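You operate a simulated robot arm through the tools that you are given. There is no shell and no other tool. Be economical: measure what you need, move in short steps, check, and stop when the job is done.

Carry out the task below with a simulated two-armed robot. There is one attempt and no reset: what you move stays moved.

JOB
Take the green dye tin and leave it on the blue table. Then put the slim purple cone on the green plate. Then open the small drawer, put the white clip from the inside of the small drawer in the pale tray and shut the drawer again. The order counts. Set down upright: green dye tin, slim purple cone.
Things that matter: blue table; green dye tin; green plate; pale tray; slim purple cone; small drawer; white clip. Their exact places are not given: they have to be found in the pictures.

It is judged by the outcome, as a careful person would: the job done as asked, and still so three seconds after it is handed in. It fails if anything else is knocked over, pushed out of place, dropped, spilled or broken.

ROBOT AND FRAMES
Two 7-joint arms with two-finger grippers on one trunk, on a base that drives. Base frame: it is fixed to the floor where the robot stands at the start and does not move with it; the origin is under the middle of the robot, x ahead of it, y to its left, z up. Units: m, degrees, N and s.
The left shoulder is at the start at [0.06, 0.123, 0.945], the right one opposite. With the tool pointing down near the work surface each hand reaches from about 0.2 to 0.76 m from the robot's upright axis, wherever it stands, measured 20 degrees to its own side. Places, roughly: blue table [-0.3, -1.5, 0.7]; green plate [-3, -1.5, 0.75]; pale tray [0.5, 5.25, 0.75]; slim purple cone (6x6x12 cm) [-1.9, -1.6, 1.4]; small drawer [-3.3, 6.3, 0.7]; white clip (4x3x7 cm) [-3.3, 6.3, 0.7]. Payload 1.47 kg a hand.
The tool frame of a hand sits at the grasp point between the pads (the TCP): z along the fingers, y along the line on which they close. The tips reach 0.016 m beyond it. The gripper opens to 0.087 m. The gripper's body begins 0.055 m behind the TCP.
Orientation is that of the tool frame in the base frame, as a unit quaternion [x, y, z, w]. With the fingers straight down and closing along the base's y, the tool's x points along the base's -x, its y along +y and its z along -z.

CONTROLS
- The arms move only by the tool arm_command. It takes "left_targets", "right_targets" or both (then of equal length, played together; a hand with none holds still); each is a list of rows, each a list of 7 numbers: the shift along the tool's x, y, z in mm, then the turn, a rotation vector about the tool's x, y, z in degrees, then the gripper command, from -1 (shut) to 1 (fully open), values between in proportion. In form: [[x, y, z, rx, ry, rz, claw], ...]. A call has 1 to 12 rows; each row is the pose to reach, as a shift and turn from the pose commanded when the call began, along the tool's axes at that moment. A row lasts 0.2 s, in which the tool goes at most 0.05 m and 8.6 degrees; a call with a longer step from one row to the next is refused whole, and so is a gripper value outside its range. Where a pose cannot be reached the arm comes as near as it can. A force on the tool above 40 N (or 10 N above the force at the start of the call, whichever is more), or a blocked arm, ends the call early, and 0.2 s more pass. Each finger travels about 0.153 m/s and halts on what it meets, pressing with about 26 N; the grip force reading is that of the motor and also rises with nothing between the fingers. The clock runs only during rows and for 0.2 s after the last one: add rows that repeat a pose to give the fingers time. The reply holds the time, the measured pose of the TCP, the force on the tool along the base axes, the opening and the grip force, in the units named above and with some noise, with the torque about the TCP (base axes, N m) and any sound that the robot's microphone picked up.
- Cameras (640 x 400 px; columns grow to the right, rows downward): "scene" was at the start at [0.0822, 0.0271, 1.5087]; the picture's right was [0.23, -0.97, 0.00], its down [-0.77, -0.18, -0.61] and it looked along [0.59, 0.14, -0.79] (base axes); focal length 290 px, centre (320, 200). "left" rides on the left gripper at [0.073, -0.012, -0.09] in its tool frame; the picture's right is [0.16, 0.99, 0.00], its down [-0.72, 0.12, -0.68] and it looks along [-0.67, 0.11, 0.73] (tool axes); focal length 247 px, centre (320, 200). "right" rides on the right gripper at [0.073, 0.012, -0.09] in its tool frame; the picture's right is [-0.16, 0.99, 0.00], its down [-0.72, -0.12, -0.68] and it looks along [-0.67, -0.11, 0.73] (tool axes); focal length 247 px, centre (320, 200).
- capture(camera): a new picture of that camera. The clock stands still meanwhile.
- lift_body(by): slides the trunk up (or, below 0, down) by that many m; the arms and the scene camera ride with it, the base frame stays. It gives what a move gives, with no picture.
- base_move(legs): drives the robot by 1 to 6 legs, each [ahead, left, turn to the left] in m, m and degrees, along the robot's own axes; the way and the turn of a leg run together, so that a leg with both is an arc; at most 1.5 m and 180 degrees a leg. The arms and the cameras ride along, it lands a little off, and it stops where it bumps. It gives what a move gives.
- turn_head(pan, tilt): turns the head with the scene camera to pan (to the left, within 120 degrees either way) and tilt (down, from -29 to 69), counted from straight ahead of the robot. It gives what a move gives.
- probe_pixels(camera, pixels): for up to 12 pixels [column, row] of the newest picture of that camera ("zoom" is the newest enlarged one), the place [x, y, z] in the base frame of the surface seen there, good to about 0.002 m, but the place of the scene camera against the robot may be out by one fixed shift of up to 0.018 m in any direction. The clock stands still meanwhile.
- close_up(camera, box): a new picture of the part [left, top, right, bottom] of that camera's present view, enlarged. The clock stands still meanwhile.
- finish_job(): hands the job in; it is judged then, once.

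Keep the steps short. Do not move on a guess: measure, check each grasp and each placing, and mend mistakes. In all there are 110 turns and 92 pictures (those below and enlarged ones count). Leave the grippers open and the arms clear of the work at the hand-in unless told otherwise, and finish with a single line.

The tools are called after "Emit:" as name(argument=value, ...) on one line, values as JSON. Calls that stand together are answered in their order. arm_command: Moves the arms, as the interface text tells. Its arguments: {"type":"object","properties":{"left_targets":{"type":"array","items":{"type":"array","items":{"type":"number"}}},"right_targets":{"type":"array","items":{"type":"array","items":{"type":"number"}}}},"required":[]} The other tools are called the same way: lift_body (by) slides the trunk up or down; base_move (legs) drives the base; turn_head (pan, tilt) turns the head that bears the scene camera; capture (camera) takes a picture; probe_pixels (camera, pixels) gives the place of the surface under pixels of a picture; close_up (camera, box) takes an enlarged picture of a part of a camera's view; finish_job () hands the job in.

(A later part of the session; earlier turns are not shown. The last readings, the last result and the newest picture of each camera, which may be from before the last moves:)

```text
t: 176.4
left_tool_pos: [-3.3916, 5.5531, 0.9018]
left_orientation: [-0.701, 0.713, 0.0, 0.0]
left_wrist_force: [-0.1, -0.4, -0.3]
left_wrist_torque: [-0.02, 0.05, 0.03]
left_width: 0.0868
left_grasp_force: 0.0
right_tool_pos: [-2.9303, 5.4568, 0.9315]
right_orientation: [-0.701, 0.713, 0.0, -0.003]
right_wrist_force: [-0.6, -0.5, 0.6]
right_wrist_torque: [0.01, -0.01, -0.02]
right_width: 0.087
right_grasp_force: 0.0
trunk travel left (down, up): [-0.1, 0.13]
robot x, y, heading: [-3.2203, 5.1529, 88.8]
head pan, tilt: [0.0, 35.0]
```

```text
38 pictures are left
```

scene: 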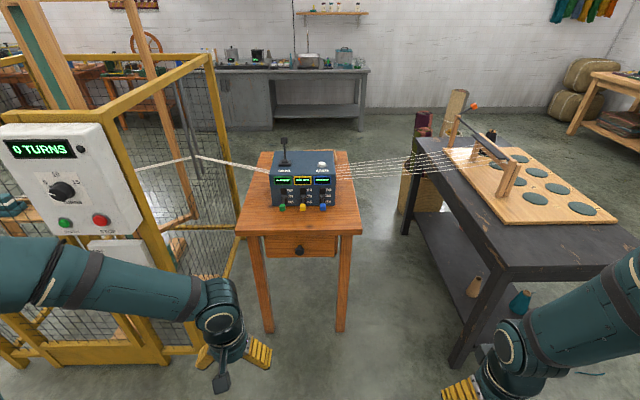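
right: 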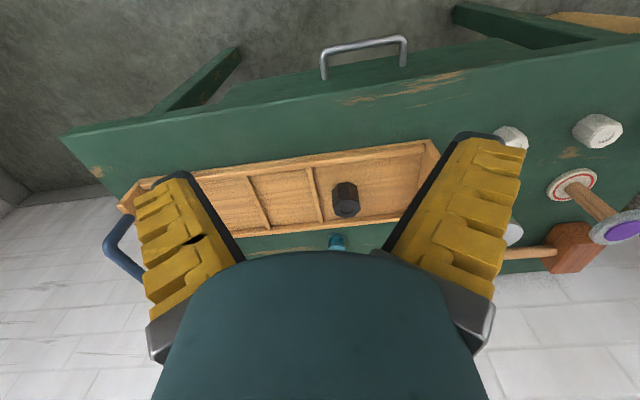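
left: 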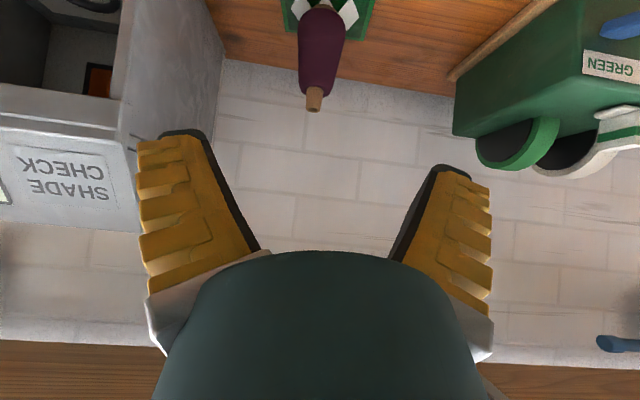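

The drawer with a black knob at (299,250). Measure it, the table, and the left cage.

Emit:
probe_pixels(camera="scene", pixels=[[299, 250], [266, 238], [336, 238], [270, 253], [333, 253], [237, 234], [361, 232], [130, 200], [115, 345], [190, 352], [470, 330], [300, 225]])

Emit:
close_up(camera="scene", box=[220, 190, 380, 290])

```text
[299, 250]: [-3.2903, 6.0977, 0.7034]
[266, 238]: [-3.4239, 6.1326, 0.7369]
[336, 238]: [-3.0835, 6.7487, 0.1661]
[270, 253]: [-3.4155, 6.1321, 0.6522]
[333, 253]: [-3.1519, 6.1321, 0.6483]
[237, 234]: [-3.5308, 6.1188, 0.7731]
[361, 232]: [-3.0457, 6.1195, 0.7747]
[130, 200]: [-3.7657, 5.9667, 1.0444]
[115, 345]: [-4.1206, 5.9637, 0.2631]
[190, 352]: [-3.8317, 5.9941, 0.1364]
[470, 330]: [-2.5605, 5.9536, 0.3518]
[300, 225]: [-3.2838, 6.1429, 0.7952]
```

```text
4.00 times, centred on (300, 240) of scene
```

zoom: 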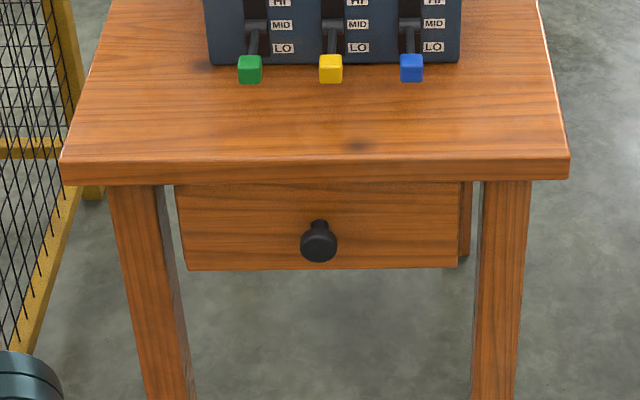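

Knob at ≈(-3.290, 6.098, 0.69), drawer front y≈6.132, overhang edge y≈6.12. Levers sit right above, so I'll use the 45° hand again. Pitch the left hand, then drive nearer.

Emit:
arm_command(left_targets=[[10, 0, -5, 0, -7.5, 0, 1], [20, 0, -10, 0, -15, 0, 1], [30, 0, -15, 0, -22.5, 0, 1], [40, 0, -20, 0, -30, 0, 1], [50, 0, -20, 0, -37.5, 0, 1], [50, 0, -20, 0, -45, 0, 1], [50, 0, -20, 0, -45, 0, 1]])

Emit:
base_move(legs=[[0.3, -0.09, 1.2]])

Emit:
capture(camera="left")

```text
t: 178.0
left_tool_pos: [-3.3793, 5.617, 0.9003]
left_orientation: [-0.647, 0.659, 0.268, 0.273]
left_wrist_force: [-0.4, -0.7, -0.2]
left_wrist_torque: [-0.01, -0.02, 0.02]
left_width: 0.0868
left_grasp_force: 0.1
left hand out of reach, approached as far as the arm can: row 2, 3, 4, 5, 6, 7
right_tool_pos: [-2.9299, 5.4574, 0.931]
right_orientation: [-0.701, 0.713, 0.0, -0.001]
right_wrist_force: [-0.1, 0.3, 0.2]
right_wrist_torque: [0.02, 0.03, 0.0]
right_width: 0.0868
right_grasp_force: 0.1
trunk travel left (down, up): [-0.1, 0.13]
robot x, y, heading: [-3.2254, 5.1506, 88.9]
head pan, tilt: [0.0, 35.0]
```

```text
t: 180.1
left_tool_pos: [-3.2938, 5.9148, 0.9004]
left_orientation: [0.655, -0.652, -0.27, -0.27]
left_wrist_force: [0.6, 0.8, -1.3]
left_wrist_torque: [-0.02, 0.03, 0.01]
left_width: 0.0869
left_grasp_force: 0.0
right_tool_pos: [-2.8413, 5.7655, 0.9321]
right_orientation: [0.709, -0.705, 0.0, 0.002]
right_wrist_force: [1.1, -0.4, 0.0]
right_wrist_torque: [-0.01, -0.01, -0.01]
right_width: 0.0873
right_grasp_force: 0.0
trunk travel left (down, up): [-0.1, 0.13]
robot x, y, heading: [-3.133, 5.4554, 90.1]
head pan, tilt: [0.0, 35.0]
```

```text
36 pictures are left
```

left: 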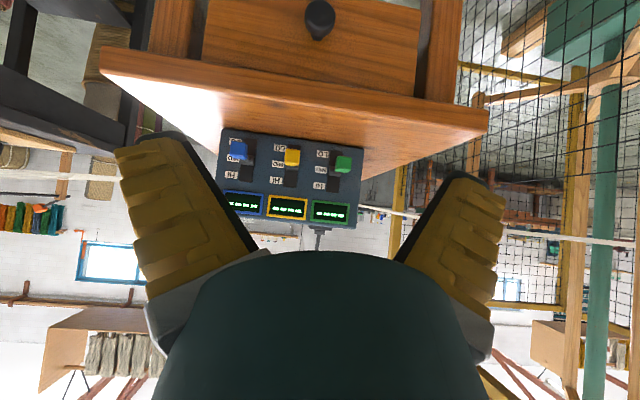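

Knob visible at (320,18). Measure with the wrist camera.

Emit:
probe_pixels(camera="left", pixels=[[320, 14], [307, 15], [334, 15], [317, 36], [260, 60], [300, 92], [415, 60], [203, 60], [415, 84], [292, 158], [320, 40]])

Emit:
close_up(camera="left", box=[240, 0, 400, 100])

```text
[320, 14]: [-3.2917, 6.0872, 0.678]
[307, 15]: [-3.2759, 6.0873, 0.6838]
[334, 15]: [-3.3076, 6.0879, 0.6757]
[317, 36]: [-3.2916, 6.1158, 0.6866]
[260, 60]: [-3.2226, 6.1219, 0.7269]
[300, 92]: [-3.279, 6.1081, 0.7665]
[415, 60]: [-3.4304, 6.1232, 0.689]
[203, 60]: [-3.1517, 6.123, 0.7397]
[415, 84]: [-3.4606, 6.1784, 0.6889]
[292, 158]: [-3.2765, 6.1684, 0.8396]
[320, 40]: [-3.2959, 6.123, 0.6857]
```

```text
4.00 times, centred on (320, 50) of left
```

zoom: 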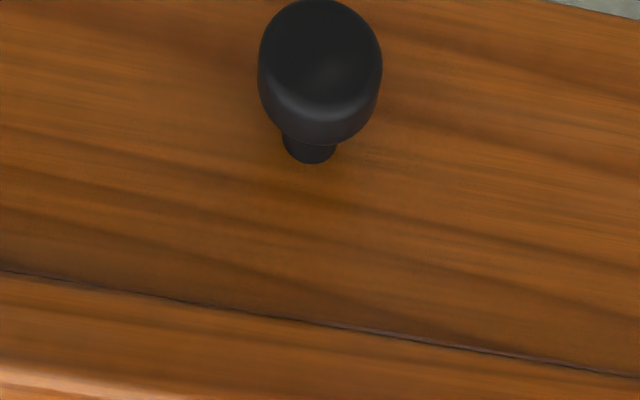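

Knob: centre (-3.292, 6.09–6.11, 0.681), diameter 0.033; drawer front y=6.123. Lower in front of it first (70 mm short).

Emit:
arm_command(left_targets=[[13, -1, 39, 0, 0, 0, 0.5], [26, -2, 78, 0, 0, 0, 0.5], [39, -2, 117, 0, 0, 0, 0.5], [52, -2, 156, 0, 0, 0, 0.5], [65, -2, 195, 0, 0, 0, 0.5], [77, -2, 233, 0, 0, 0, 0.5], [77, -2, 233, 0, 0, 0, 0.5]])

Emit:
capture(camera="left")

```text
t: 181.7
left_tool_pos: [-3.3272, 6.034, 0.734]
left_orientation: [0.654, -0.652, -0.271, -0.27]
left_wrist_force: [-0.8, -0.1, 0.0]
left_wrist_torque: [-0.02, -0.04, 0.0]
left_width: 0.069
left_grasp_force: 2.5
left hand out of reach, approached as far as the arm can: row 4, 5, 6, 7
right_tool_pos: [-2.8417, 5.7642, 0.9314]
right_orientation: [0.709, -0.705, 0.001, 0.001]
right_wrist_force: [-0.2, -0.2, -0.3]
right_wrist_torque: [-0.01, 0.01, -0.01]
right_width: 0.087
right_grasp_force: 0.0
trunk travel left (down, up): [-0.1, 0.13]
robot x, y, heading: [-3.1306, 5.4524, 90.2]
head pan, tilt: [0.0, 35.0]
```

```text
34 pictures are left
```

left: 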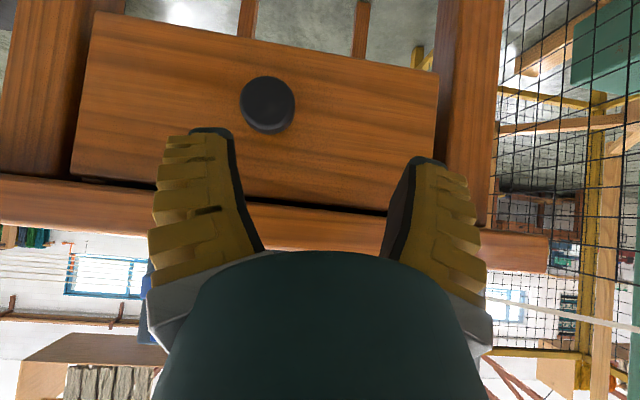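

The pose was too low for the arm at this trunk height. I raise the hand, then lower the trunk 0.1 m.

Emit:
arm_command(left_targets=[[-25, 0, -25, 0, 0, 0, 0.5], [-50, 0, -50, 0, 0, 0, 0.5], [-80, 0, -80, 0, 0, 0, 0.5], [-110, 0, -110, 0, 0, 0, 0.5], [-110, 0, -110, 0, 0, 0, 0.5]])

Emit:
lift_body(by=-0.1)

```text
t: 182.9
left_tool_pos: [-3.3285, 6.0314, 0.89]
left_orientation: [0.654, -0.652, -0.272, -0.27]
left_wrist_force: [0.8, 0.7, -0.8]
left_wrist_torque: [0.0, 0.01, 0.02]
left_width: 0.0692
left_grasp_force: 2.9
right_tool_pos: [-2.843, 5.7643, 0.9314]
right_orientation: [0.709, -0.706, 0.001, 0.001]
right_wrist_force: [-0.9, -0.3, 0.4]
right_wrist_torque: [0.0, -0.01, -0.04]
right_width: 0.087
right_grasp_force: 0.0
trunk travel left (down, up): [-0.1, 0.13]
robot x, y, heading: [-3.1281, 5.4525, 90.2]
head pan, tilt: [0.0, 35.0]
```

```text
t: 184.2
left_tool_pos: [-3.329, 6.0321, 0.7909]
left_orientation: [0.655, -0.652, -0.271, -0.269]
left_wrist_force: [-0.4, 0.9, -0.1]
left_wrist_torque: [-0.02, 0.0, 0.01]
left_width: 0.0694
left_grasp_force: 3.0
right_tool_pos: [-2.8416, 5.764, 0.8314]
right_orientation: [0.709, -0.705, -0.001, 0.001]
right_wrist_force: [0.0, -0.1, 0.5]
right_wrist_torque: [-0.02, -0.03, -0.01]
right_width: 0.087
right_grasp_force: 0.0
trunk travel left (down, up): [0.0, 0.23]
robot x, y, heading: [-3.1255, 5.4522, 90.3]
head pan, tilt: [0.0, 35.0]
```

Now lower to the knob's height, 70 mm short, with the 37 mm sideways correction.

Emit:
arm_command(left_targets=[[25, -12, 18, 0, 0, 0, 0.5], [50, -24, 38, 0, 0, 0, 0.5], [70, -36, 56, 0, 0, 0, 0.5], [85.5, -37, 68.6, 0, 0, 0, 0.5], [85.5, -37, 68.6, 0, 0, 0, 0.5]])

Emit:
capture(camera="left")

```text
t: 185.4
left_tool_pos: [-3.2943, 6.0214, 0.6815]
left_orientation: [0.654, -0.653, -0.271, -0.27]
left_wrist_force: [0.3, -0.1, -0.1]
left_wrist_torque: [0.0, -0.02, -0.01]
left_width: 0.0692
left_grasp_force: 2.9
right_tool_pos: [-2.8418, 5.7645, 0.8312]
right_orientation: [0.709, -0.705, 0.001, 0.003]
right_wrist_force: [-0.5, 0.8, 0.3]
right_wrist_torque: [0.03, -0.01, -0.02]
right_width: 0.0869
right_grasp_force: 0.1
trunk travel left (down, up): [0.0, 0.23]
robot x, y, heading: [-3.1308, 5.4569, 90.1]
head pan, tilt: [0.0, 35.0]
```

```text
33 pictures are left
```

left: 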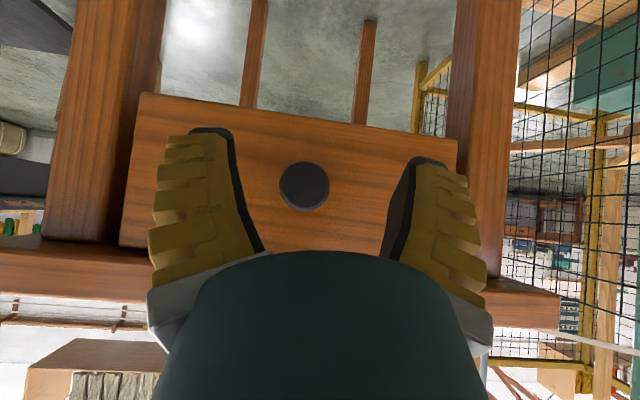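

Reached. Re-measure the knob.

Emit:
probe_pixels(camera="left", pixels=[[303, 186], [282, 186], [328, 186], [303, 164], [303, 208], [200, 225], [350, 150], [300, 280]])

```text
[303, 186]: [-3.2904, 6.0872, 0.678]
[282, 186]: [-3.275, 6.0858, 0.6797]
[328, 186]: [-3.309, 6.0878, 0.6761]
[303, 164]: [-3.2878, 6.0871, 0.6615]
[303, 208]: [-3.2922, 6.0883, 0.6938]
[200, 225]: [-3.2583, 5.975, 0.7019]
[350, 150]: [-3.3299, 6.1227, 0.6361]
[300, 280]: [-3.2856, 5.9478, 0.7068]
```

Advance 72 mm onto the knob and close.

Emit:
arm_command(left_targets=[[-17, -2, 18, 0, 0, 0, 0.5], [-34, -2, 36, 0, 0, 0, 0.5], [-49, -2, 53, 0, 0, 0, 0.5], [-49, -2, 53, 0, 0, 0, 0.5], [-49, -2, 53, 0, 0, 0, -0.5], [-49, -2, 53, 0, 0, 0, -1], [-49, -2, 53, 0, 0, 0, -1], [-49, -2, 53, 0, 0, 0, -1]])

Emit:
capture(camera="left")

```text
t: 187.2
left_tool_pos: [-3.289, 6.0941, 0.6776]
left_orientation: [0.654, -0.652, -0.271, -0.27]
left_wrist_force: [7.8, 1.2, -0.6]
left_wrist_torque: [0.05, -0.01, -0.06]
left_width: 0.0325
left_grasp_force: 30.6
right_tool_pos: [-2.842, 5.7654, 0.8303]
right_orientation: [0.708, -0.706, 0.001, 0.002]
right_wrist_force: [-0.3, 0.3, 1.2]
right_wrist_torque: [0.0, -0.04, 0.01]
right_width: 0.0869
right_grasp_force: 0.1
trunk travel left (down, up): [0.0, 0.23]
robot x, y, heading: [-3.1312, 5.4541, 90.1]
head pan, tilt: [0.0, 35.0]
```

```text
32 pictures are left
```

left: 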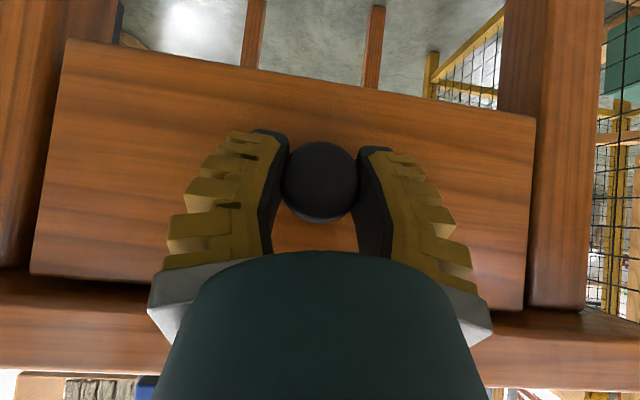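

Knob gripped (0.0325). Pull back 80 mm with the arm and check.

Emit:
arm_command(left_targets=[[10, 0, -10, 0, 0, 0, -1], [21, 0, -21, 0, 0, 0, -1], [32, 0, -32, 0, 0, 0, -1], [44, 0, -44, 0, 0, 0, -1], [57, 0, -57, 0, 0, 0, -1], [57, 0, -57, 0, 0, 0, -1]])

Emit:
capture(camera="left")

```text
t: 188.7
left_tool_pos: [-3.2905, 6.0131, 0.6775]
left_orientation: [0.655, -0.652, -0.271, -0.27]
left_wrist_force: [10.9, -1.5, -2.6]
left_wrist_torque: [0.02, -0.02, -0.02]
left_width: 0.0324
left_grasp_force: 29.7
right_tool_pos: [-2.8427, 5.7637, 0.8311]
right_orientation: [0.71, -0.705, 0.001, 0.002]
right_wrist_force: [0.7, 0.3, 0.7]
right_wrist_torque: [0.01, -0.01, 0.0]
right_width: 0.0872
right_grasp_force: 0.1
trunk travel left (down, up): [0.0, 0.23]
robot x, y, heading: [-3.127, 5.4544, 90.0]
head pan, tilt: [0.0, 35.0]
```

```text
31 pictures are left
```

left: 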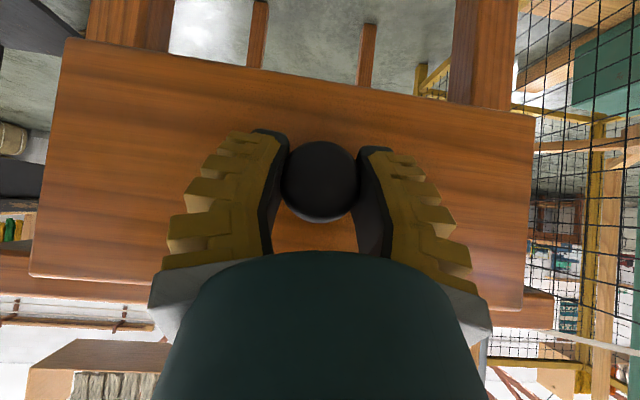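

The drawer follows freely. Pull a further 70 mm by backing the base, then look from the head.

Emit:
base_move(legs=[[-0.07, 0, 0]])

Emit:
turn_head(pan=8, tilt=45)

Emit:
capture(camera="scene")

```text
t: 189.7
left_tool_pos: [-3.2906, 5.9448, 0.6775]
left_orientation: [0.654, -0.652, -0.27, -0.27]
left_wrist_force: [8.5, -0.6, 0.1]
left_wrist_torque: [-0.12, -0.03, -0.03]
left_width: 0.0318
left_grasp_force: 30.0
right_tool_pos: [-2.8408, 5.6956, 0.8316]
right_orientation: [0.709, -0.706, -0.001, 0.001]
right_wrist_force: [0.4, -0.2, -0.2]
right_wrist_torque: [0.03, 0.0, 0.0]
right_width: 0.0874
right_grasp_force: 0.2
trunk travel left (down, up): [0.0, 0.23]
robot x, y, heading: [-3.1285, 5.3858, 90.2]
head pan, tilt: [0.0, 35.0]
```

```text
t: 190.4
left_tool_pos: [-3.2902, 5.9444, 0.6793]
left_orientation: [0.654, -0.652, -0.271, -0.27]
left_wrist_force: [2.1, 0.3, 1.8]
left_wrist_torque: [-0.11, 0.03, 0.02]
left_width: 0.0319
left_grasp_force: 30.3
right_tool_pos: [-2.8423, 5.696, 0.8315]
right_orientation: [0.709, -0.706, 0.0, 0.001]
right_wrist_force: [0.0, -0.1, -0.5]
right_wrist_torque: [0.01, 0.01, 0.0]
right_width: 0.0868
right_grasp_force: 0.1
trunk travel left (down, up): [0.0, 0.23]
robot x, y, heading: [-3.1291, 5.3857, 90.3]
head pan, tilt: [8.0, 45.0]
```

```text
30 pictures are left
```

scene: 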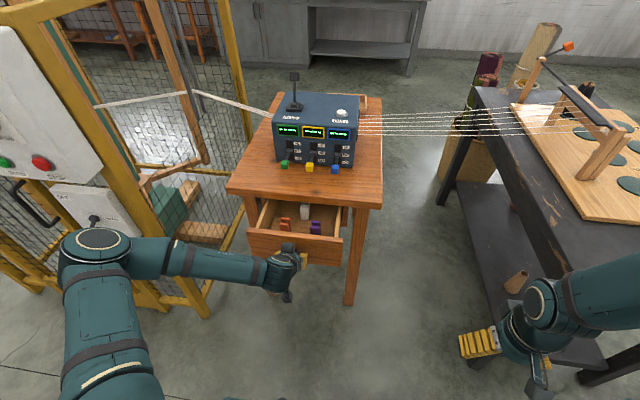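

The drawer is open; inside there are an orange, a purple and a white piece. Zoom and measure.

Emit:
close_up(camera="scene", box=[230, 180, 390, 280])

Emit:
probe_pixels(camera="scene", pixels=[[306, 204], [303, 213], [307, 213], [286, 222], [315, 226], [300, 228], [270, 200], [262, 225], [338, 215], [295, 236], [256, 196], [345, 205]])

```text
4.00 times, centred on (310, 230) of scene
```

zoom: 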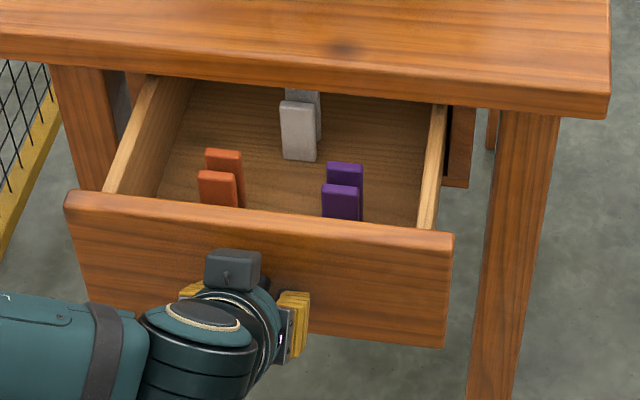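

```text
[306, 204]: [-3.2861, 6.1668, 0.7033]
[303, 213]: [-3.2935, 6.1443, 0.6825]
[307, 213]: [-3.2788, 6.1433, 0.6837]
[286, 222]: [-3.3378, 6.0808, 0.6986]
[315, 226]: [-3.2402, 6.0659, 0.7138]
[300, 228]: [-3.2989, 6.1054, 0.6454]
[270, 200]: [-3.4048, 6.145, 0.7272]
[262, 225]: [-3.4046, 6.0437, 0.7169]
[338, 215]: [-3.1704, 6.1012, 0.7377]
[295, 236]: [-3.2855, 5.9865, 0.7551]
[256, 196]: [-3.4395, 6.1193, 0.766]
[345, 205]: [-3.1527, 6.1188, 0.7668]
```

White clip at (-3.287, ~6.145) is still under the tabletop (edge y≈6.108). Pull the drawer ~0.11 m further, in two steps.

Emit:
base_move(legs=[[-0.06, 0, 0]])

Emit:
base_move(legs=[[-0.05, 0, 0]])

Emit:
close_up(camera="scene", box=[210, 140, 402, 260])

```text
t: 191.3
left_tool_pos: [-3.2902, 5.8864, 0.6793]
left_orientation: [0.654, -0.653, -0.271, -0.27]
left_wrist_force: [0.0, -0.4, 3.4]
left_wrist_torque: [-0.16, 0.0, 0.0]
left_width: 0.0319
left_grasp_force: 30.5
right_tool_pos: [-2.843, 5.6374, 0.8313]
right_orientation: [0.709, -0.706, 0.0, 0.001]
right_wrist_force: [0.2, -0.3, -0.4]
right_wrist_torque: [-0.01, 0.02, 0.02]
right_width: 0.0871
right_grasp_force: 0.1
trunk travel left (down, up): [0.0, 0.23]
robot x, y, heading: [-3.1336, 5.33, 90.5]
head pan, tilt: [8.0, 45.0]
```

```text
t: 192.3
left_tool_pos: [-3.2906, 5.838, 0.6788]
left_orientation: [0.655, -0.652, -0.271, -0.27]
left_wrist_force: [1.1, -1.1, 3.6]
left_wrist_torque: [-0.21, 0.0, -0.02]
left_width: 0.0315
left_grasp_force: 30.6
right_tool_pos: [-2.8409, 5.5883, 0.8306]
right_orientation: [0.709, -0.706, 0.0, 0.001]
right_wrist_force: [0.1, -0.2, 0.3]
right_wrist_torque: [-0.01, 0.02, 0.01]
right_width: 0.0871
right_grasp_force: 0.0
trunk travel left (down, up): [0.0, 0.23]
robot x, y, heading: [-3.1295, 5.2724, 90.2]
head pan, tilt: [8.0, 45.0]
```

```text
3.33 times, centred on (306, 200) of scene
```

zoom: 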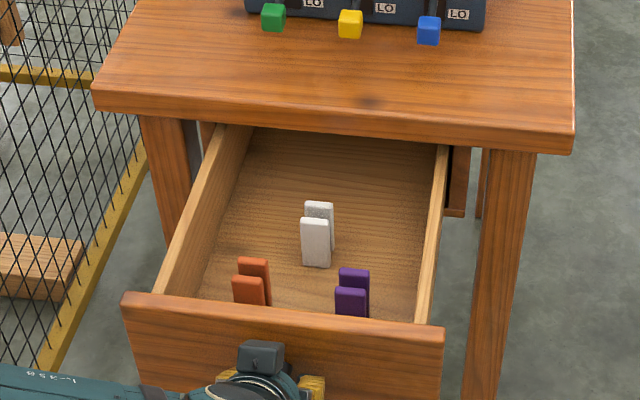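

Clip is now clear of the top. Measure (zoom coordinates).

Emit:
probe_pixels(camera="zoom", pixels=[[315, 240], [315, 218], [320, 204], [303, 240], [328, 240], [332, 220], [315, 268], [280, 240], [230, 305], [250, 282], [350, 300], [265, 275]])

```text
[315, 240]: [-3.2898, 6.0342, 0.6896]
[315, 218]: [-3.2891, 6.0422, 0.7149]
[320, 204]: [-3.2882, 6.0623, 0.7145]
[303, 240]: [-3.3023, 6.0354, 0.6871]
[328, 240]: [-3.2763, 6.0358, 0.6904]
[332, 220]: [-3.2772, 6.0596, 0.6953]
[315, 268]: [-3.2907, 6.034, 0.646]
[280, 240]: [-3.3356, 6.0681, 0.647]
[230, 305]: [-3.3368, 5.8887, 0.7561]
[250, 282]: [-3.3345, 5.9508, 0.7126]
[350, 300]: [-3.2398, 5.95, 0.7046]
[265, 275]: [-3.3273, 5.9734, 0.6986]
```

Release the knob and retreat along the tool axis, then up.

Emit:
arm_command(left_targets=[[0, 0, 0, 0, 0, 0, 0], [0, 0, 0, 0, 0, 0, 0.7], [0, 0, 0, 0, 0, 0, 0.7], [0, 0, -30, 0, 0, 0, 0.7], [0, 0, -70, 0, 0, 0, 0.7], [-25, 0, -100, 0, 0, 0, 0.7], [-55, 0, -130, 0, 0, 0, 0.7], [-85, 0, -160, 0, 0, 0, 0.7], [-110, 0, -190, 0, 0, 0, 0.7]])

```text
t: 194.3
left_tool_pos: [-3.2908, 5.7796, 0.8901]
left_orientation: [0.655, -0.653, -0.27, -0.27]
left_wrist_force: [0.6, 0.1, 0.6]
left_wrist_torque: [-0.01, -0.01, 0.01]
left_width: 0.0768
left_grasp_force: 2.1
right_tool_pos: [-2.8426, 5.588, 0.8324]
right_orientation: [0.709, -0.705, 0.001, 0.001]
right_wrist_force: [0.9, 0.2, -0.2]
right_wrist_torque: [0.02, 0.01, 0.0]
right_width: 0.0868
right_grasp_force: 0.1
trunk travel left (down, up): [0.0, 0.23]
robot x, y, heading: [-3.1259, 5.2762, 90.1]
head pan, tilt: [8.0, 45.0]
```

Turn the hand to straight down, then drive 0.13 m ahead and look with the wrist camera.

Emit:
arm_command(left_targets=[[0, 0, 0, 0, 8, 0, 1], [0, 0, 0, 0, 16, 0, 1], [0, 0, 0, 0, 24, 0, 1], [0, 0, 0, 0, 32, 0, 1], [0, 0, 0, 0, 40, 0, 1], [0, 0, 0, 0, 45, 0, 1], [0, 0, 0, 0, 45, 0, 1]])

Emit:
base_move(legs=[[0.13, 0, 0]])

Emit:
capture(camera="left")

```text
t: 195.9
left_tool_pos: [-3.2899, 5.7804, 0.89]
left_orientation: [0.709, -0.705, 0.001, 0.0]
left_wrist_force: [-0.3, 0.3, 0.1]
left_wrist_torque: [-0.03, -0.03, -0.02]
left_width: 0.0869
left_grasp_force: 0.1
right_tool_pos: [-2.8415, 5.5892, 0.83]
right_orientation: [0.709, -0.705, 0.0, 0.002]
right_wrist_force: [0.1, 0.2, 0.8]
right_wrist_torque: [-0.02, 0.0, 0.02]
right_width: 0.087
right_grasp_force: 0.0
trunk travel left (down, up): [0.0, 0.23]
robot x, y, heading: [-3.1291, 5.2797, 90.2]
head pan, tilt: [8.0, 45.0]
```

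```text
t: 197.2
left_tool_pos: [-3.2898, 5.9139, 0.8892]
left_orientation: [0.708, -0.706, 0.0, 0.0]
left_wrist_force: [0.2, 0.1, 0.3]
left_wrist_torque: [-0.03, 0.02, -0.04]
left_width: 0.0868
left_grasp_force: 0.0
right_tool_pos: [-2.8413, 5.7208, 0.8316]
right_orientation: [0.709, -0.706, 0.001, 0.002]
right_wrist_force: [0.0, -0.5, -0.5]
right_wrist_torque: [-0.04, 0.01, -0.02]
right_width: 0.0871
right_grasp_force: 0.1
trunk travel left (down, up): [0.0, 0.23]
robot x, y, heading: [-3.1284, 5.4085, 90.3]
head pan, tilt: [8.0, 45.0]
```

```text
27 pictures are left
```

left: 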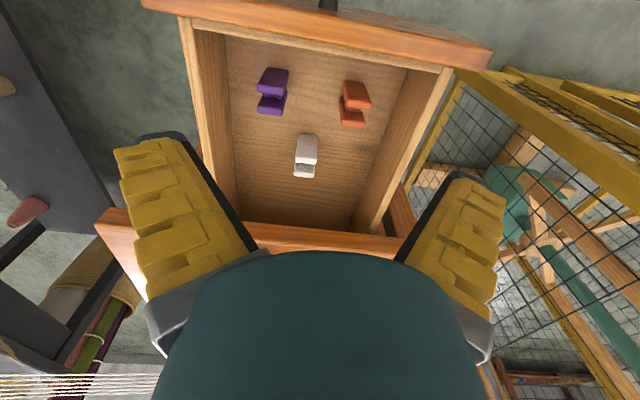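

Clip at (306,155). Zoom and measure.

Emit:
close_up(camera="left", box=[226, 100, 386, 200])

Emit:
probe_pixels(camera="left", pixels=[[307, 143], [299, 143], [316, 143], [305, 173], [296, 172], [313, 172], [305, 160], [280, 170], [340, 170], [325, 240], [352, 100], [270, 95]])

```text
4.00 times, centred on (306, 150) of left
```

zoom: 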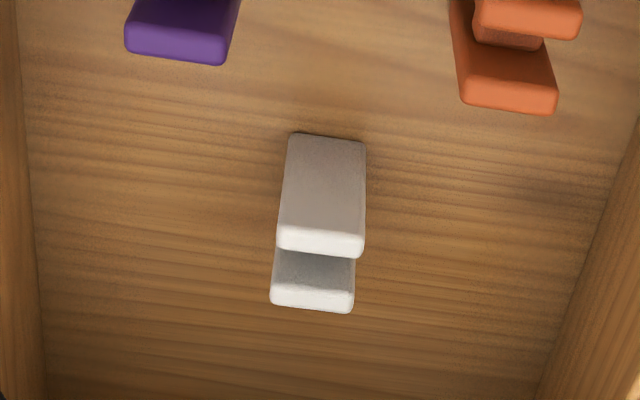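

```text
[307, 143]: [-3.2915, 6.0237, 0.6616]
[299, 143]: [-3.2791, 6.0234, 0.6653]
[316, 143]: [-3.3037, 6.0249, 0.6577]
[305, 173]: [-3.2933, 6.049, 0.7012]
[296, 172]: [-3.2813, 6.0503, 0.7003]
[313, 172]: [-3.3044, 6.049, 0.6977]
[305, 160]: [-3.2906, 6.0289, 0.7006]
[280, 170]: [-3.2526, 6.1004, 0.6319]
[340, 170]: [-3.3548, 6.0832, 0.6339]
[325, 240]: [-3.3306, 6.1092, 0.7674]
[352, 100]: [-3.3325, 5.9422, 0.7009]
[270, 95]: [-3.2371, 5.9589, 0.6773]
```

Clip centre (-3.2915, 6.038), width 0.027 in x, top 0.701, floor 0.632. Go level over it then down to z≈0.72 first.

Emit:
arm_command(left_targets=[[-40, 1, 0, 0, 0, 0, 0.5], [-80, 2, 0, 0, 0, 0, 0.5], [-121, 2, 0, 0, 0, 0, 0.5], [-121, 2, 45, 0, 0, 0, 0.5], [-121, 2, 90, 0, 0, 0, 0.5], [-121, 2, 130, 0, 0, 0, 0.5], [-121, 2, 155, 0, 0, 0, 0.5], [-121, 2, 155, 0, 0, 0, 0.5]])

Emit:
capture(camera="left")

Emit:
close_up(camera="scene", box=[190, 140, 430, 290])

```text
t: 199.0
left_tool_pos: [-3.293, 6.04, 0.7342]
left_orientation: [0.708, -0.706, 0.0, -0.001]
left_wrist_force: [0.8, -0.2, 0.4]
left_wrist_torque: [0.02, 0.0, 0.02]
left_width: 0.0694
left_grasp_force: 2.7
right_tool_pos: [-2.841, 5.721, 0.8317]
right_orientation: [0.709, -0.705, 0.0, 0.001]
right_wrist_force: [0.1, -0.1, -0.8]
right_wrist_torque: [0.0, -0.03, 0.01]
right_width: 0.087
right_grasp_force: 0.2
trunk travel left (down, up): [0.0, 0.23]
robot x, y, heading: [-3.1296, 5.4076, 90.0]
head pan, tilt: [8.0, 45.0]
```

```text
25 pictures are left
```

left: 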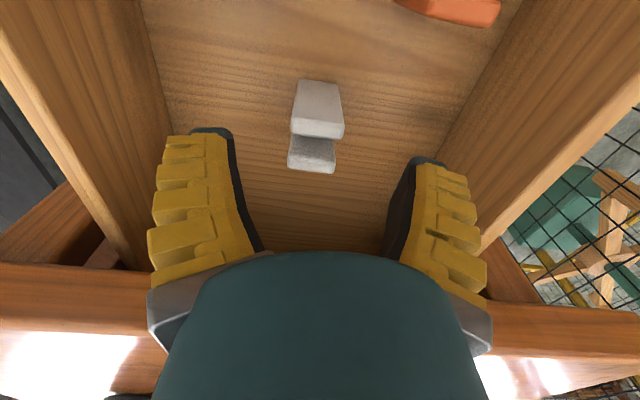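

```text
2.67 times, centred on (310, 215) of scene
```

zoom: 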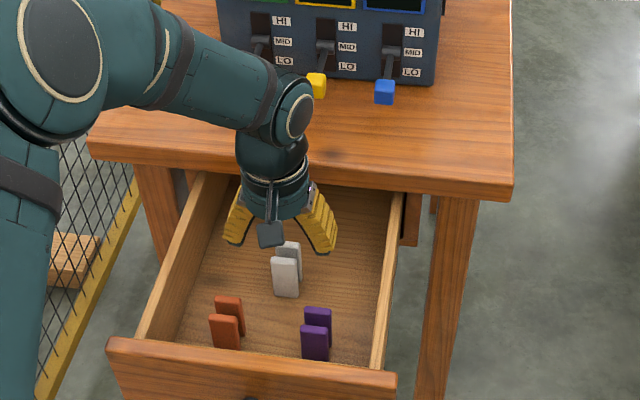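

Aligned with clip between the fingers. Lower 52 mm (4 mm back), close, and check.

Emit:
arm_command(left_targets=[[4, 0, 18, 0, 0, 0, 0.5], [4, 0, 36, 0, 0, 0, 0.5], [4, 0, 52, 0, 0, 0, 0.5], [4, 0, 52, 0, 0, 0, 0], [4, 0, 52, 0, 0, 0, -0.6], [4, 0, 52, 0, 0, 0, -1], [4, 0, 52, 0, 0, 0, -1], [4, 0, 52, 0, 0, 0, -1]])

Emit:
capture(camera="left")

```text
t: 200.8
left_tool_pos: [-3.2904, 6.0328, 0.6816]
left_orientation: [0.709, -0.705, 0.0, 0.0]
left_wrist_force: [-0.3, 0.8, 1.5]
left_wrist_torque: [0.11, 0.0, 0.02]
left_width: 0.0225
left_grasp_force: 25.6
right_tool_pos: [-2.8422, 5.7209, 0.831]
right_orientation: [0.709, -0.705, 0.0, 0.001]
right_wrist_force: [0.4, 0.7, -0.2]
right_wrist_torque: [0.01, 0.03, 0.0]
right_width: 0.0871
right_grasp_force: 0.2
trunk travel left (down, up): [0.0, 0.23]
robot x, y, heading: [-3.1304, 5.4128, 90.3]
head pan, tilt: [8.0, 45.0]
```

```text
23 pictures are left
```

left: 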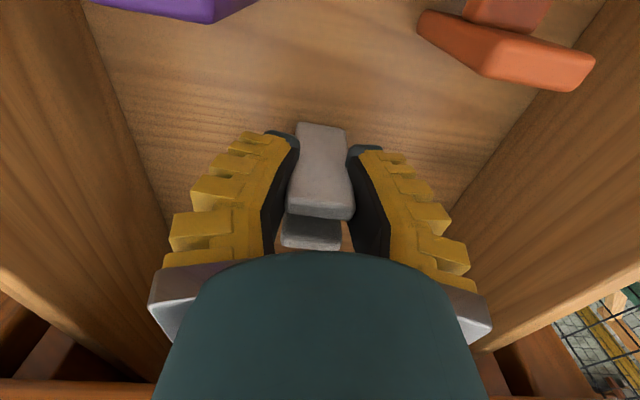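

Clip gripped. Lift straight up 220 mm and check.

Emit:
arm_command(left_targets=[[0, 0, -20, 0, 0, 0, -1], [0, 0, -50, 0, 0, 0, -1], [0, 0, -95, 0, 0, 0, -1], [0, 0, -140, 0, 0, 0, -1], [0, 0, -185, 0, 0, 0, -1], [0, 0, -225, 0, 0, 0, -1], [45, 0, -225, 0, 0, 0, -1], [90, 0, -225, 0, 0, 0, -1], [135, 0, -225, 0, 0, 0, -1], [170, 0, -225, 0, 0, 0, -1], [200, 0, -225, 0, 0, 0, -1]])

Emit:
capture(camera="left")

```text
t: 203.2
left_tool_pos: [-3.2934, 5.8258, 0.907]
left_orientation: [0.708, -0.706, 0.0, 0.0]
left_wrist_force: [0.4, 1.1, -0.1]
left_wrist_torque: [-0.04, -0.01, -0.03]
left_width: 0.0189
left_grasp_force: 26.1
right_tool_pos: [-2.8415, 5.7205, 0.8306]
right_orientation: [0.709, -0.705, 0.0, 0.001]
right_wrist_force: [0.3, -0.6, 0.1]
right_wrist_torque: [-0.01, 0.03, -0.01]
right_width: 0.087
right_grasp_force: 0.1
trunk travel left (down, up): [0.0, 0.23]
robot x, y, heading: [-3.1273, 5.4114, 90.3]
head pan, tilt: [8.0, 45.0]
```

```text
22 pictures are left
```

left: 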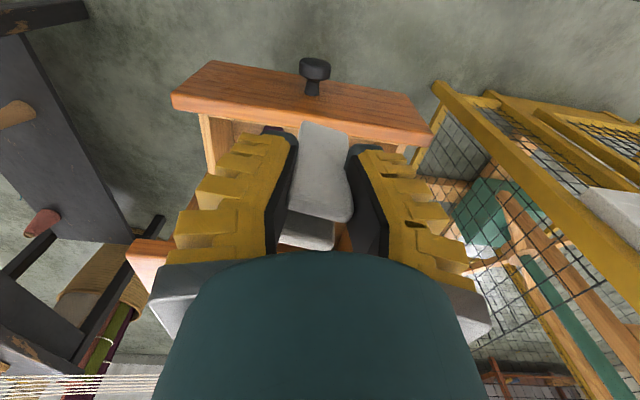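

Clip held (slightly turned, width 0.019). Raise trunk, back off, turn right and drive toward the pale tray.

Emit:
lift_body(by=0.1)

Emit:
base_move(legs=[[-0.35, 0, 0], [0, 0, -90], [1.3, 0, 0], [1.2, 0, 0]])

Emit:
turn_head(pan=0, tilt=30)

Emit:
capture(camera="scene")

```text
t: 204.5
left_tool_pos: [-3.2943, 5.8268, 1.0056]
left_orientation: [0.709, -0.705, 0.0, 0.0]
left_wrist_force: [0.0, -0.4, -1.0]
left_wrist_torque: [-0.03, -0.03, 0.02]
left_width: 0.0184
left_grasp_force: 25.8
right_tool_pos: [-2.8423, 5.7217, 0.9307]
right_orientation: [0.709, -0.705, 0.0, 0.002]
right_wrist_force: [-1.3, 0.0, -0.2]
right_wrist_torque: [0.0, -0.01, 0.0]
right_width: 0.0869
right_grasp_force: 0.1
trunk travel left (down, up): [-0.1, 0.13]
robot x, y, heading: [-3.1277, 5.4111, 90.1]
head pan, tilt: [8.0, 45.0]
```

```text
t: 222.6
left_tool_pos: [-0.1535, 5.2505, 1.0056]
left_orientation: [0.002, 1.0, 0.0, 0.0]
left_wrist_force: [0.4, 0.3, 0.0]
left_wrist_torque: [0.02, 0.02, 0.03]
left_width: 0.018
left_grasp_force: 25.9
right_tool_pos: [-0.263, 4.8001, 0.9319]
right_orientation: [0.001, 1.0, 0.0, -0.002]
right_wrist_force: [0.3, -0.5, 0.0]
right_wrist_torque: [0.01, 0.05, 0.02]
right_width: 0.0869
right_grasp_force: 0.1
trunk travel left (down, up): [-0.1, 0.13]
robot x, y, heading: [-0.5695, 5.0904, -0.1]
head pan, tilt: [8.0, 45.0]
```

```text
t: 223.4
left_tool_pos: [-0.1544, 5.2511, 1.005]
left_orientation: [0.001, 1.0, 0.0, 0.0]
left_wrist_force: [-0.3, 0.5, 0.0]
left_wrist_torque: [-0.01, 0.0, 0.0]
left_width: 0.0177
left_grasp_force: 25.7
right_tool_pos: [-0.2636, 4.7992, 0.932]
right_orientation: [0.0, 1.0, 0.002, -0.001]
right_wrist_force: [0.1, 0.3, 0.5]
right_wrist_torque: [0.0, -0.01, -0.01]
right_width: 0.0868
right_grasp_force: 0.0
trunk travel left (down, up): [-0.1, 0.13]
robot x, y, heading: [-0.5734, 5.0898, -0.4]
head pan, tilt: [0.0, 30.0]
```

```text
21 pictures are left
```

scene: 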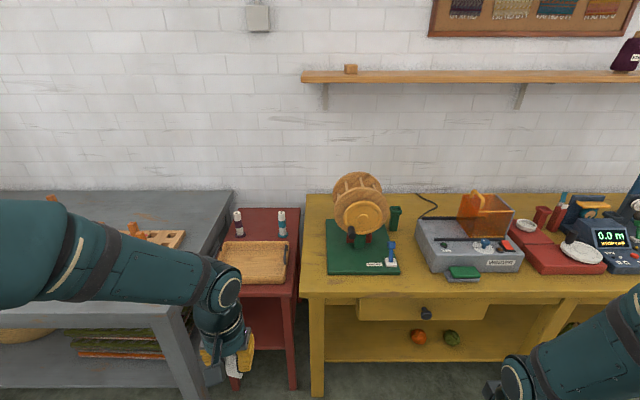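

The pale wicker tray is at (255,262) on the red table. Check the clip and measure the tray.

Emit:
capture(camera="left")

Emit:
probe_pixels(camera="scene", pixels=[[255, 262], [222, 244], [288, 243], [287, 282], [222, 280], [255, 282], [238, 216], [282, 215], [300, 290], [235, 290], [255, 242], [330, 300]])

```text
20 pictures are left
```

left: 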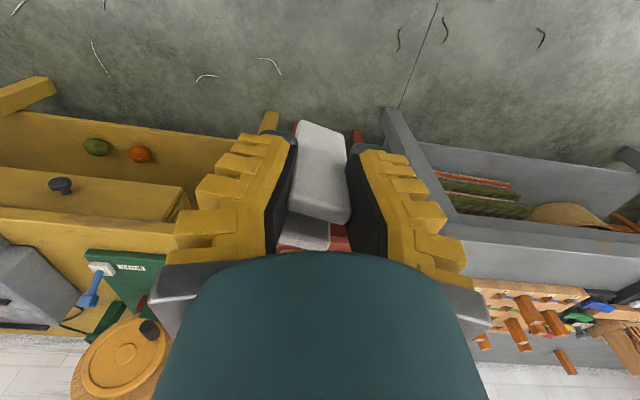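

```text
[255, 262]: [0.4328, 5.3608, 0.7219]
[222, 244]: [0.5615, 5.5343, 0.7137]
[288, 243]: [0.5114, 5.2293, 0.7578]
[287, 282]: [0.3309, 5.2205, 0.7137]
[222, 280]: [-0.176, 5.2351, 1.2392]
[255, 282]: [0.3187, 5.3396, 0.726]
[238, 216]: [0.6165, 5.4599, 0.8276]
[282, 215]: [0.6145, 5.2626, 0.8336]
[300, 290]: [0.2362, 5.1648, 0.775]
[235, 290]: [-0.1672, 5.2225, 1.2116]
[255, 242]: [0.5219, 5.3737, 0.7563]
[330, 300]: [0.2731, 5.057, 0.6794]
```

Tray floor ≈0.71, rim ≈0.745, centre ≈(0.42, 5.35). Drive 0.38 m ahead and 0.1 left.

Emit:
base_move(legs=[[0.38, 0.1, 0.3]])

Emit:
arm_command(left_targets=[[-40, 0, 0, 0, 0, 0, -1], [-80, 0, 0, 0, 0, 0, -1], [-110, 0, 0, 0, 0, 0, -1], [-110, 0, 0, 0, 0, 0, -1]])

Emit:
capture(camera="left")

Emit:
capture(camera="scene")

```text
t: 225.8
left_tool_pos: [0.2232, 5.3498, 1.0058]
left_orientation: [0.002, 1.0, 0.0, -0.001]
left_wrist_force: [0.5, -0.2, -0.2]
left_wrist_torque: [0.01, 0.02, 0.03]
left_width: 0.0177
left_grasp_force: 26.1
right_tool_pos: [0.1138, 4.8982, 0.9325]
right_orientation: [0.001, 1.0, 0.001, -0.002]
right_wrist_force: [0.3, -0.6, -0.1]
right_wrist_torque: [-0.02, 0.01, -0.03]
right_width: 0.0869
right_grasp_force: 0.1
trunk travel left (down, up): [-0.1, 0.13]
robot x, y, heading: [-0.1959, 5.1854, -0.4]
head pan, tilt: [0.0, 30.0]
```

```text
t: 226.8
left_tool_pos: [0.3322, 5.3504, 1.005]
left_orientation: [0.003, 1.0, 0.001, 0.0]
left_wrist_force: [0.0, 0.3, -0.4]
left_wrist_torque: [0.0, 0.02, 0.0]
left_width: 0.0177
left_grasp_force: 26.1
right_tool_pos: [0.1141, 4.8988, 0.9318]
right_orientation: [0.002, 1.0, 0.0, -0.001]
right_wrist_force: [-0.4, -0.1, -0.4]
right_wrist_torque: [-0.01, -0.01, 0.0]
right_width: 0.0869
right_grasp_force: 0.1
trunk travel left (down, up): [-0.1, 0.13]
robot x, y, heading: [-0.1947, 5.1896, -0.4]
head pan, tilt: [0.0, 30.0]
```

```text
19 pictures are left
```

left: 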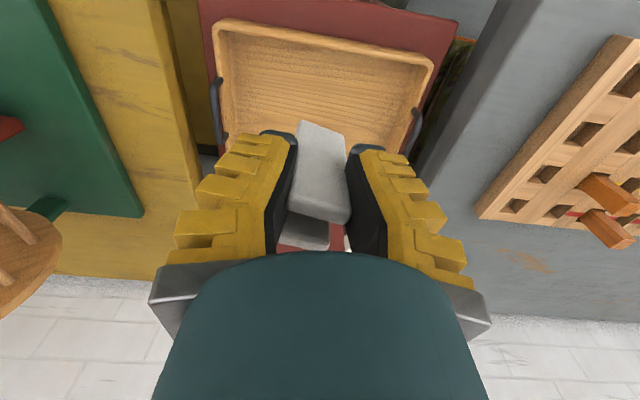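

```text
18 pictures are left
```

scene: 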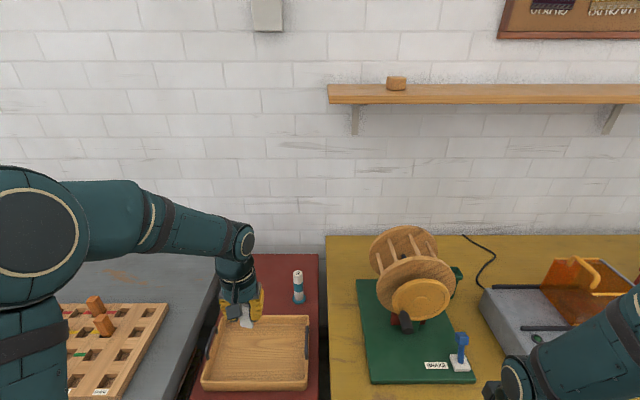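

Tray is empty wood with side handles. Probe it with the wrist camera.

Emit:
probe_pixels(camera="left", pixels=[[320, 90], [250, 60], [390, 80], [220, 25], [430, 65], [270, 110], [380, 130], [225, 100], [418, 120]])

Emit:
probe_pixels(camera="scene", pixels=[[257, 350], [203, 387], [307, 387], [307, 318], [225, 330], [275, 318], [298, 275]])

```text
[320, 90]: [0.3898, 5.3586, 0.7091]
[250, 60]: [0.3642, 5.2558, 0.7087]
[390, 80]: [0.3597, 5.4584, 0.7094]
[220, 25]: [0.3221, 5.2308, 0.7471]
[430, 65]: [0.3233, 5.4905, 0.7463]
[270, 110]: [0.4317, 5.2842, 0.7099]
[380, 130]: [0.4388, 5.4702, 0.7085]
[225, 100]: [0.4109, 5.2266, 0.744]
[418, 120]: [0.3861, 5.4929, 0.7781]
```

```text
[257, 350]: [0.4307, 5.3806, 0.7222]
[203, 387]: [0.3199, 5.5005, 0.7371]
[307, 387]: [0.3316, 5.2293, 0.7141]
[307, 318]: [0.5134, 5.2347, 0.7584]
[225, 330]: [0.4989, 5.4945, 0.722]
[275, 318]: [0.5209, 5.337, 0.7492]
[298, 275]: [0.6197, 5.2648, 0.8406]
```

Floor 0.709, interior x 0.33–0.51, y 5.24–5.49. Move to (0.415, 5.36) and lower to ~10 mm above the floor, then gently.

Emit:
arm_command(left_targets=[[-42, 4, 0, 0, 0, 0, -1], [-83, 8, 0, 0, 0, 0, -1], [-83, 8, 45, 0, 0, 0, -1], [-83, 8, 90, 0, 0, 0, -1], [-83, 8, 135, 0, 0, 0, -1], [-83, 8, 175, 0, 0, 0, -1], [-83, 8, 205, 0, 0, 0, -1], [-83, 8, 228, 0, 0, 0, -1], [-83, 8, 228, 0, 0, 0, -1]])

Emit:
arm_command(left_targets=[[0, 0, 4, 0, 0, 0, -1], [0, 0, 7, 0, 0, 0, -1], [0, 0, 10, 0, 0, 0, -1], [0, 0, 12, 0, 0, 0, -1]])

Emit:
capture(camera="left")

```text
t: 228.8
left_tool_pos: [0.4152, 5.3582, 0.7751]
left_orientation: [0.003, 1.0, 0.0, 0.0]
left_wrist_force: [-0.3, -0.2, 0.0]
left_wrist_torque: [0.01, 0.0, 0.0]
left_width: 0.0177
left_grasp_force: 26.6
right_tool_pos: [0.1134, 4.8982, 0.9301]
right_orientation: [0.002, 1.0, 0.001, -0.001]
right_wrist_force: [-0.1, 0.1, 0.4]
right_wrist_torque: [-0.02, 0.01, 0.02]
right_width: 0.0872
right_grasp_force: 0.0
trunk travel left (down, up): [-0.1, 0.13]
robot x, y, heading: [-0.1945, 5.187, -0.1]
head pan, tilt: [0.0, 30.0]
```

```text
t: 229.8
left_tool_pos: [0.4147, 5.3574, 0.7647]
left_orientation: [0.002, 1.0, 0.001, 0.0]
left_wrist_force: [0.5, 0.2, 0.5]
left_wrist_torque: [-0.01, -0.02, 0.01]
left_width: 0.0178
left_grasp_force: 26.4
right_tool_pos: [0.1141, 4.8976, 0.9315]
right_orientation: [0.002, 1.0, 0.001, -0.001]
right_wrist_force: [0.2, -0.5, -0.1]
right_wrist_torque: [0.0, 0.0, 0.0]
right_width: 0.087
right_grasp_force: 0.1
trunk travel left (down, up): [-0.1, 0.13]
robot x, y, heading: [-0.1996, 5.1911, 0.2]
head pan, tilt: [0.0, 30.0]
```

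```text
17 pictures are left
```

left: 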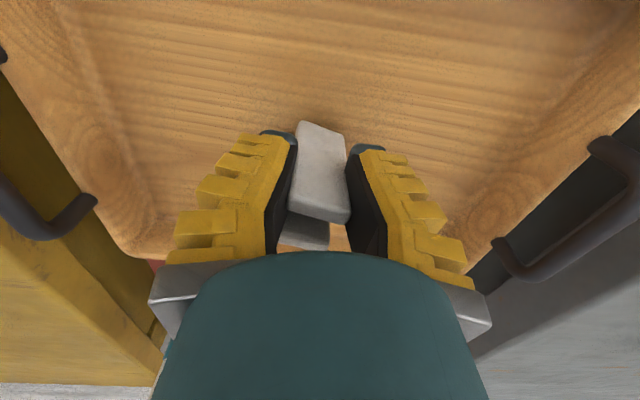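

Not touching yet. Creep down up to 7 mm more.

Emit:
arm_command(left_targets=[[0, 0, 2, 0, 0, 0, -1], [0, 0, 3.5, 0, 0, 0, -1], [0, 0, 5, 0, 0, 0, -1], [0, 0, 6, 0, 0, 0, -1], [0, 0, 6, 0, 0, 0, -1]])

```text
t: 231.0
left_tool_pos: [0.4164, 5.3572, 0.7608]
left_orientation: [0.003, 1.0, -0.001, 0.0]
left_wrist_force: [-1.4, 0.1, 2.9]
left_wrist_torque: [-0.01, -0.06, 0.02]
left_width: 0.0179
left_grasp_force: 25.9
right_tool_pos: [0.1134, 4.8986, 0.9316]
right_orientation: [0.002, 1.0, 0.001, 0.0]
right_wrist_force: [-0.2, 0.2, -0.7]
right_wrist_torque: [0.01, 0.03, 0.01]
right_width: 0.0872
right_grasp_force: 0.1
trunk travel left (down, up): [-0.1, 0.13]
robot x, y, heading: [-0.1934, 5.1914, -0.0]
head pan, tilt: [0.0, 30.0]
```

Contact. Open gently and withdraw upward.

Emit:
arm_command(left_targets=[[0, 0, 1, 0, 0, 0, -1], [0, 0, 1, 0, 0, 0, -0.45], [0, 0, 1, 0, 0, 0, -0.2], [0, 0, 1, 0, 0, 0, 0.4], [0, 0, 1, 0, 0, 0, 0.6], [0, 0, -30, 0, 0, 0, 0.6], [0, 0, -75, 0, 0, 0, 0.6], [0, 0, -120, 0, 0, 0, 0.6], [0, 0, -165, 0, 0, 0, 0.6], [0, 0, -210, 0, 0, 0, 0.6], [45, 0, -230, 0, 0, 0, 0.6], [90, 0, -240, 0, 0, 0, 0.6]])

Emit:
capture(camera="left")

```text
t: 233.6
left_tool_pos: [0.3235, 5.3567, 1.0028]
left_orientation: [0.002, 1.0, 0.0, 0.0]
left_wrist_force: [0.2, -0.6, -0.7]
left_wrist_torque: [0.0, 0.03, -0.04]
left_width: 0.0731
left_grasp_force: 2.4
right_tool_pos: [0.114, 4.9, 0.932]
right_orientation: [0.002, 1.0, 0.002, -0.002]
right_wrist_force: [0.6, -0.1, -0.7]
right_wrist_torque: [0.0, 0.02, -0.03]
right_width: 0.0871
right_grasp_force: 0.0
trunk travel left (down, up): [-0.1, 0.13]
robot x, y, heading: [-0.1946, 5.1906, -0.1]
head pan, tilt: [0.0, 30.0]
```

```text
16 pictures are left
```

left: 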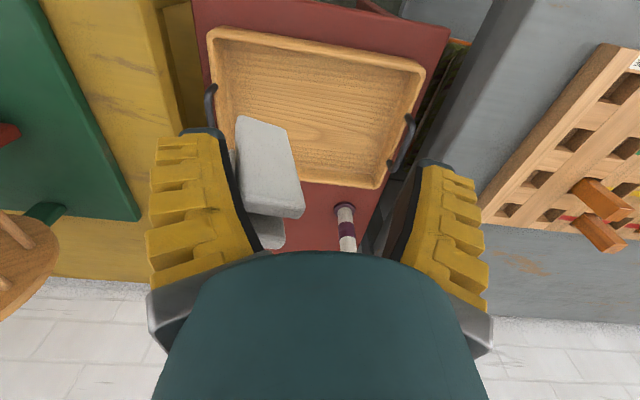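

The clip has come up with the hand, clinging to one finger. Close look.

Emit:
close_up(camera="left", box=[180, 90, 404, 230])

Emit:
close_up(camera="scene", box=[190, 220, 350, 320])

Emit:
probe_pixels(camera="left", pixels=[[260, 140], [270, 200], [240, 180], [225, 150], [270, 235], [300, 205]])

```text
2.86 times, centred on (292, 160) of left
```

zoom: 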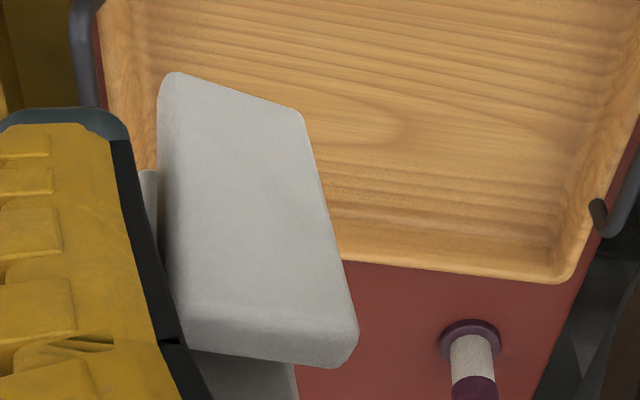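

```text
4.00 times, centred on (270, 270) of scene
```

zoom: 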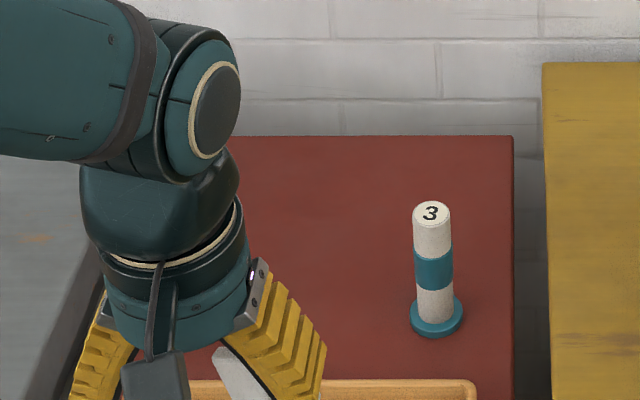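

```text
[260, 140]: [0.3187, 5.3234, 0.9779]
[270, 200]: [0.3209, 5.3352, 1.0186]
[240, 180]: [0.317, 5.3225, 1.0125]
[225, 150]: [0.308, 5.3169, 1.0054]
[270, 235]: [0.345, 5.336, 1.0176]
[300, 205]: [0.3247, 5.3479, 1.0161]
```

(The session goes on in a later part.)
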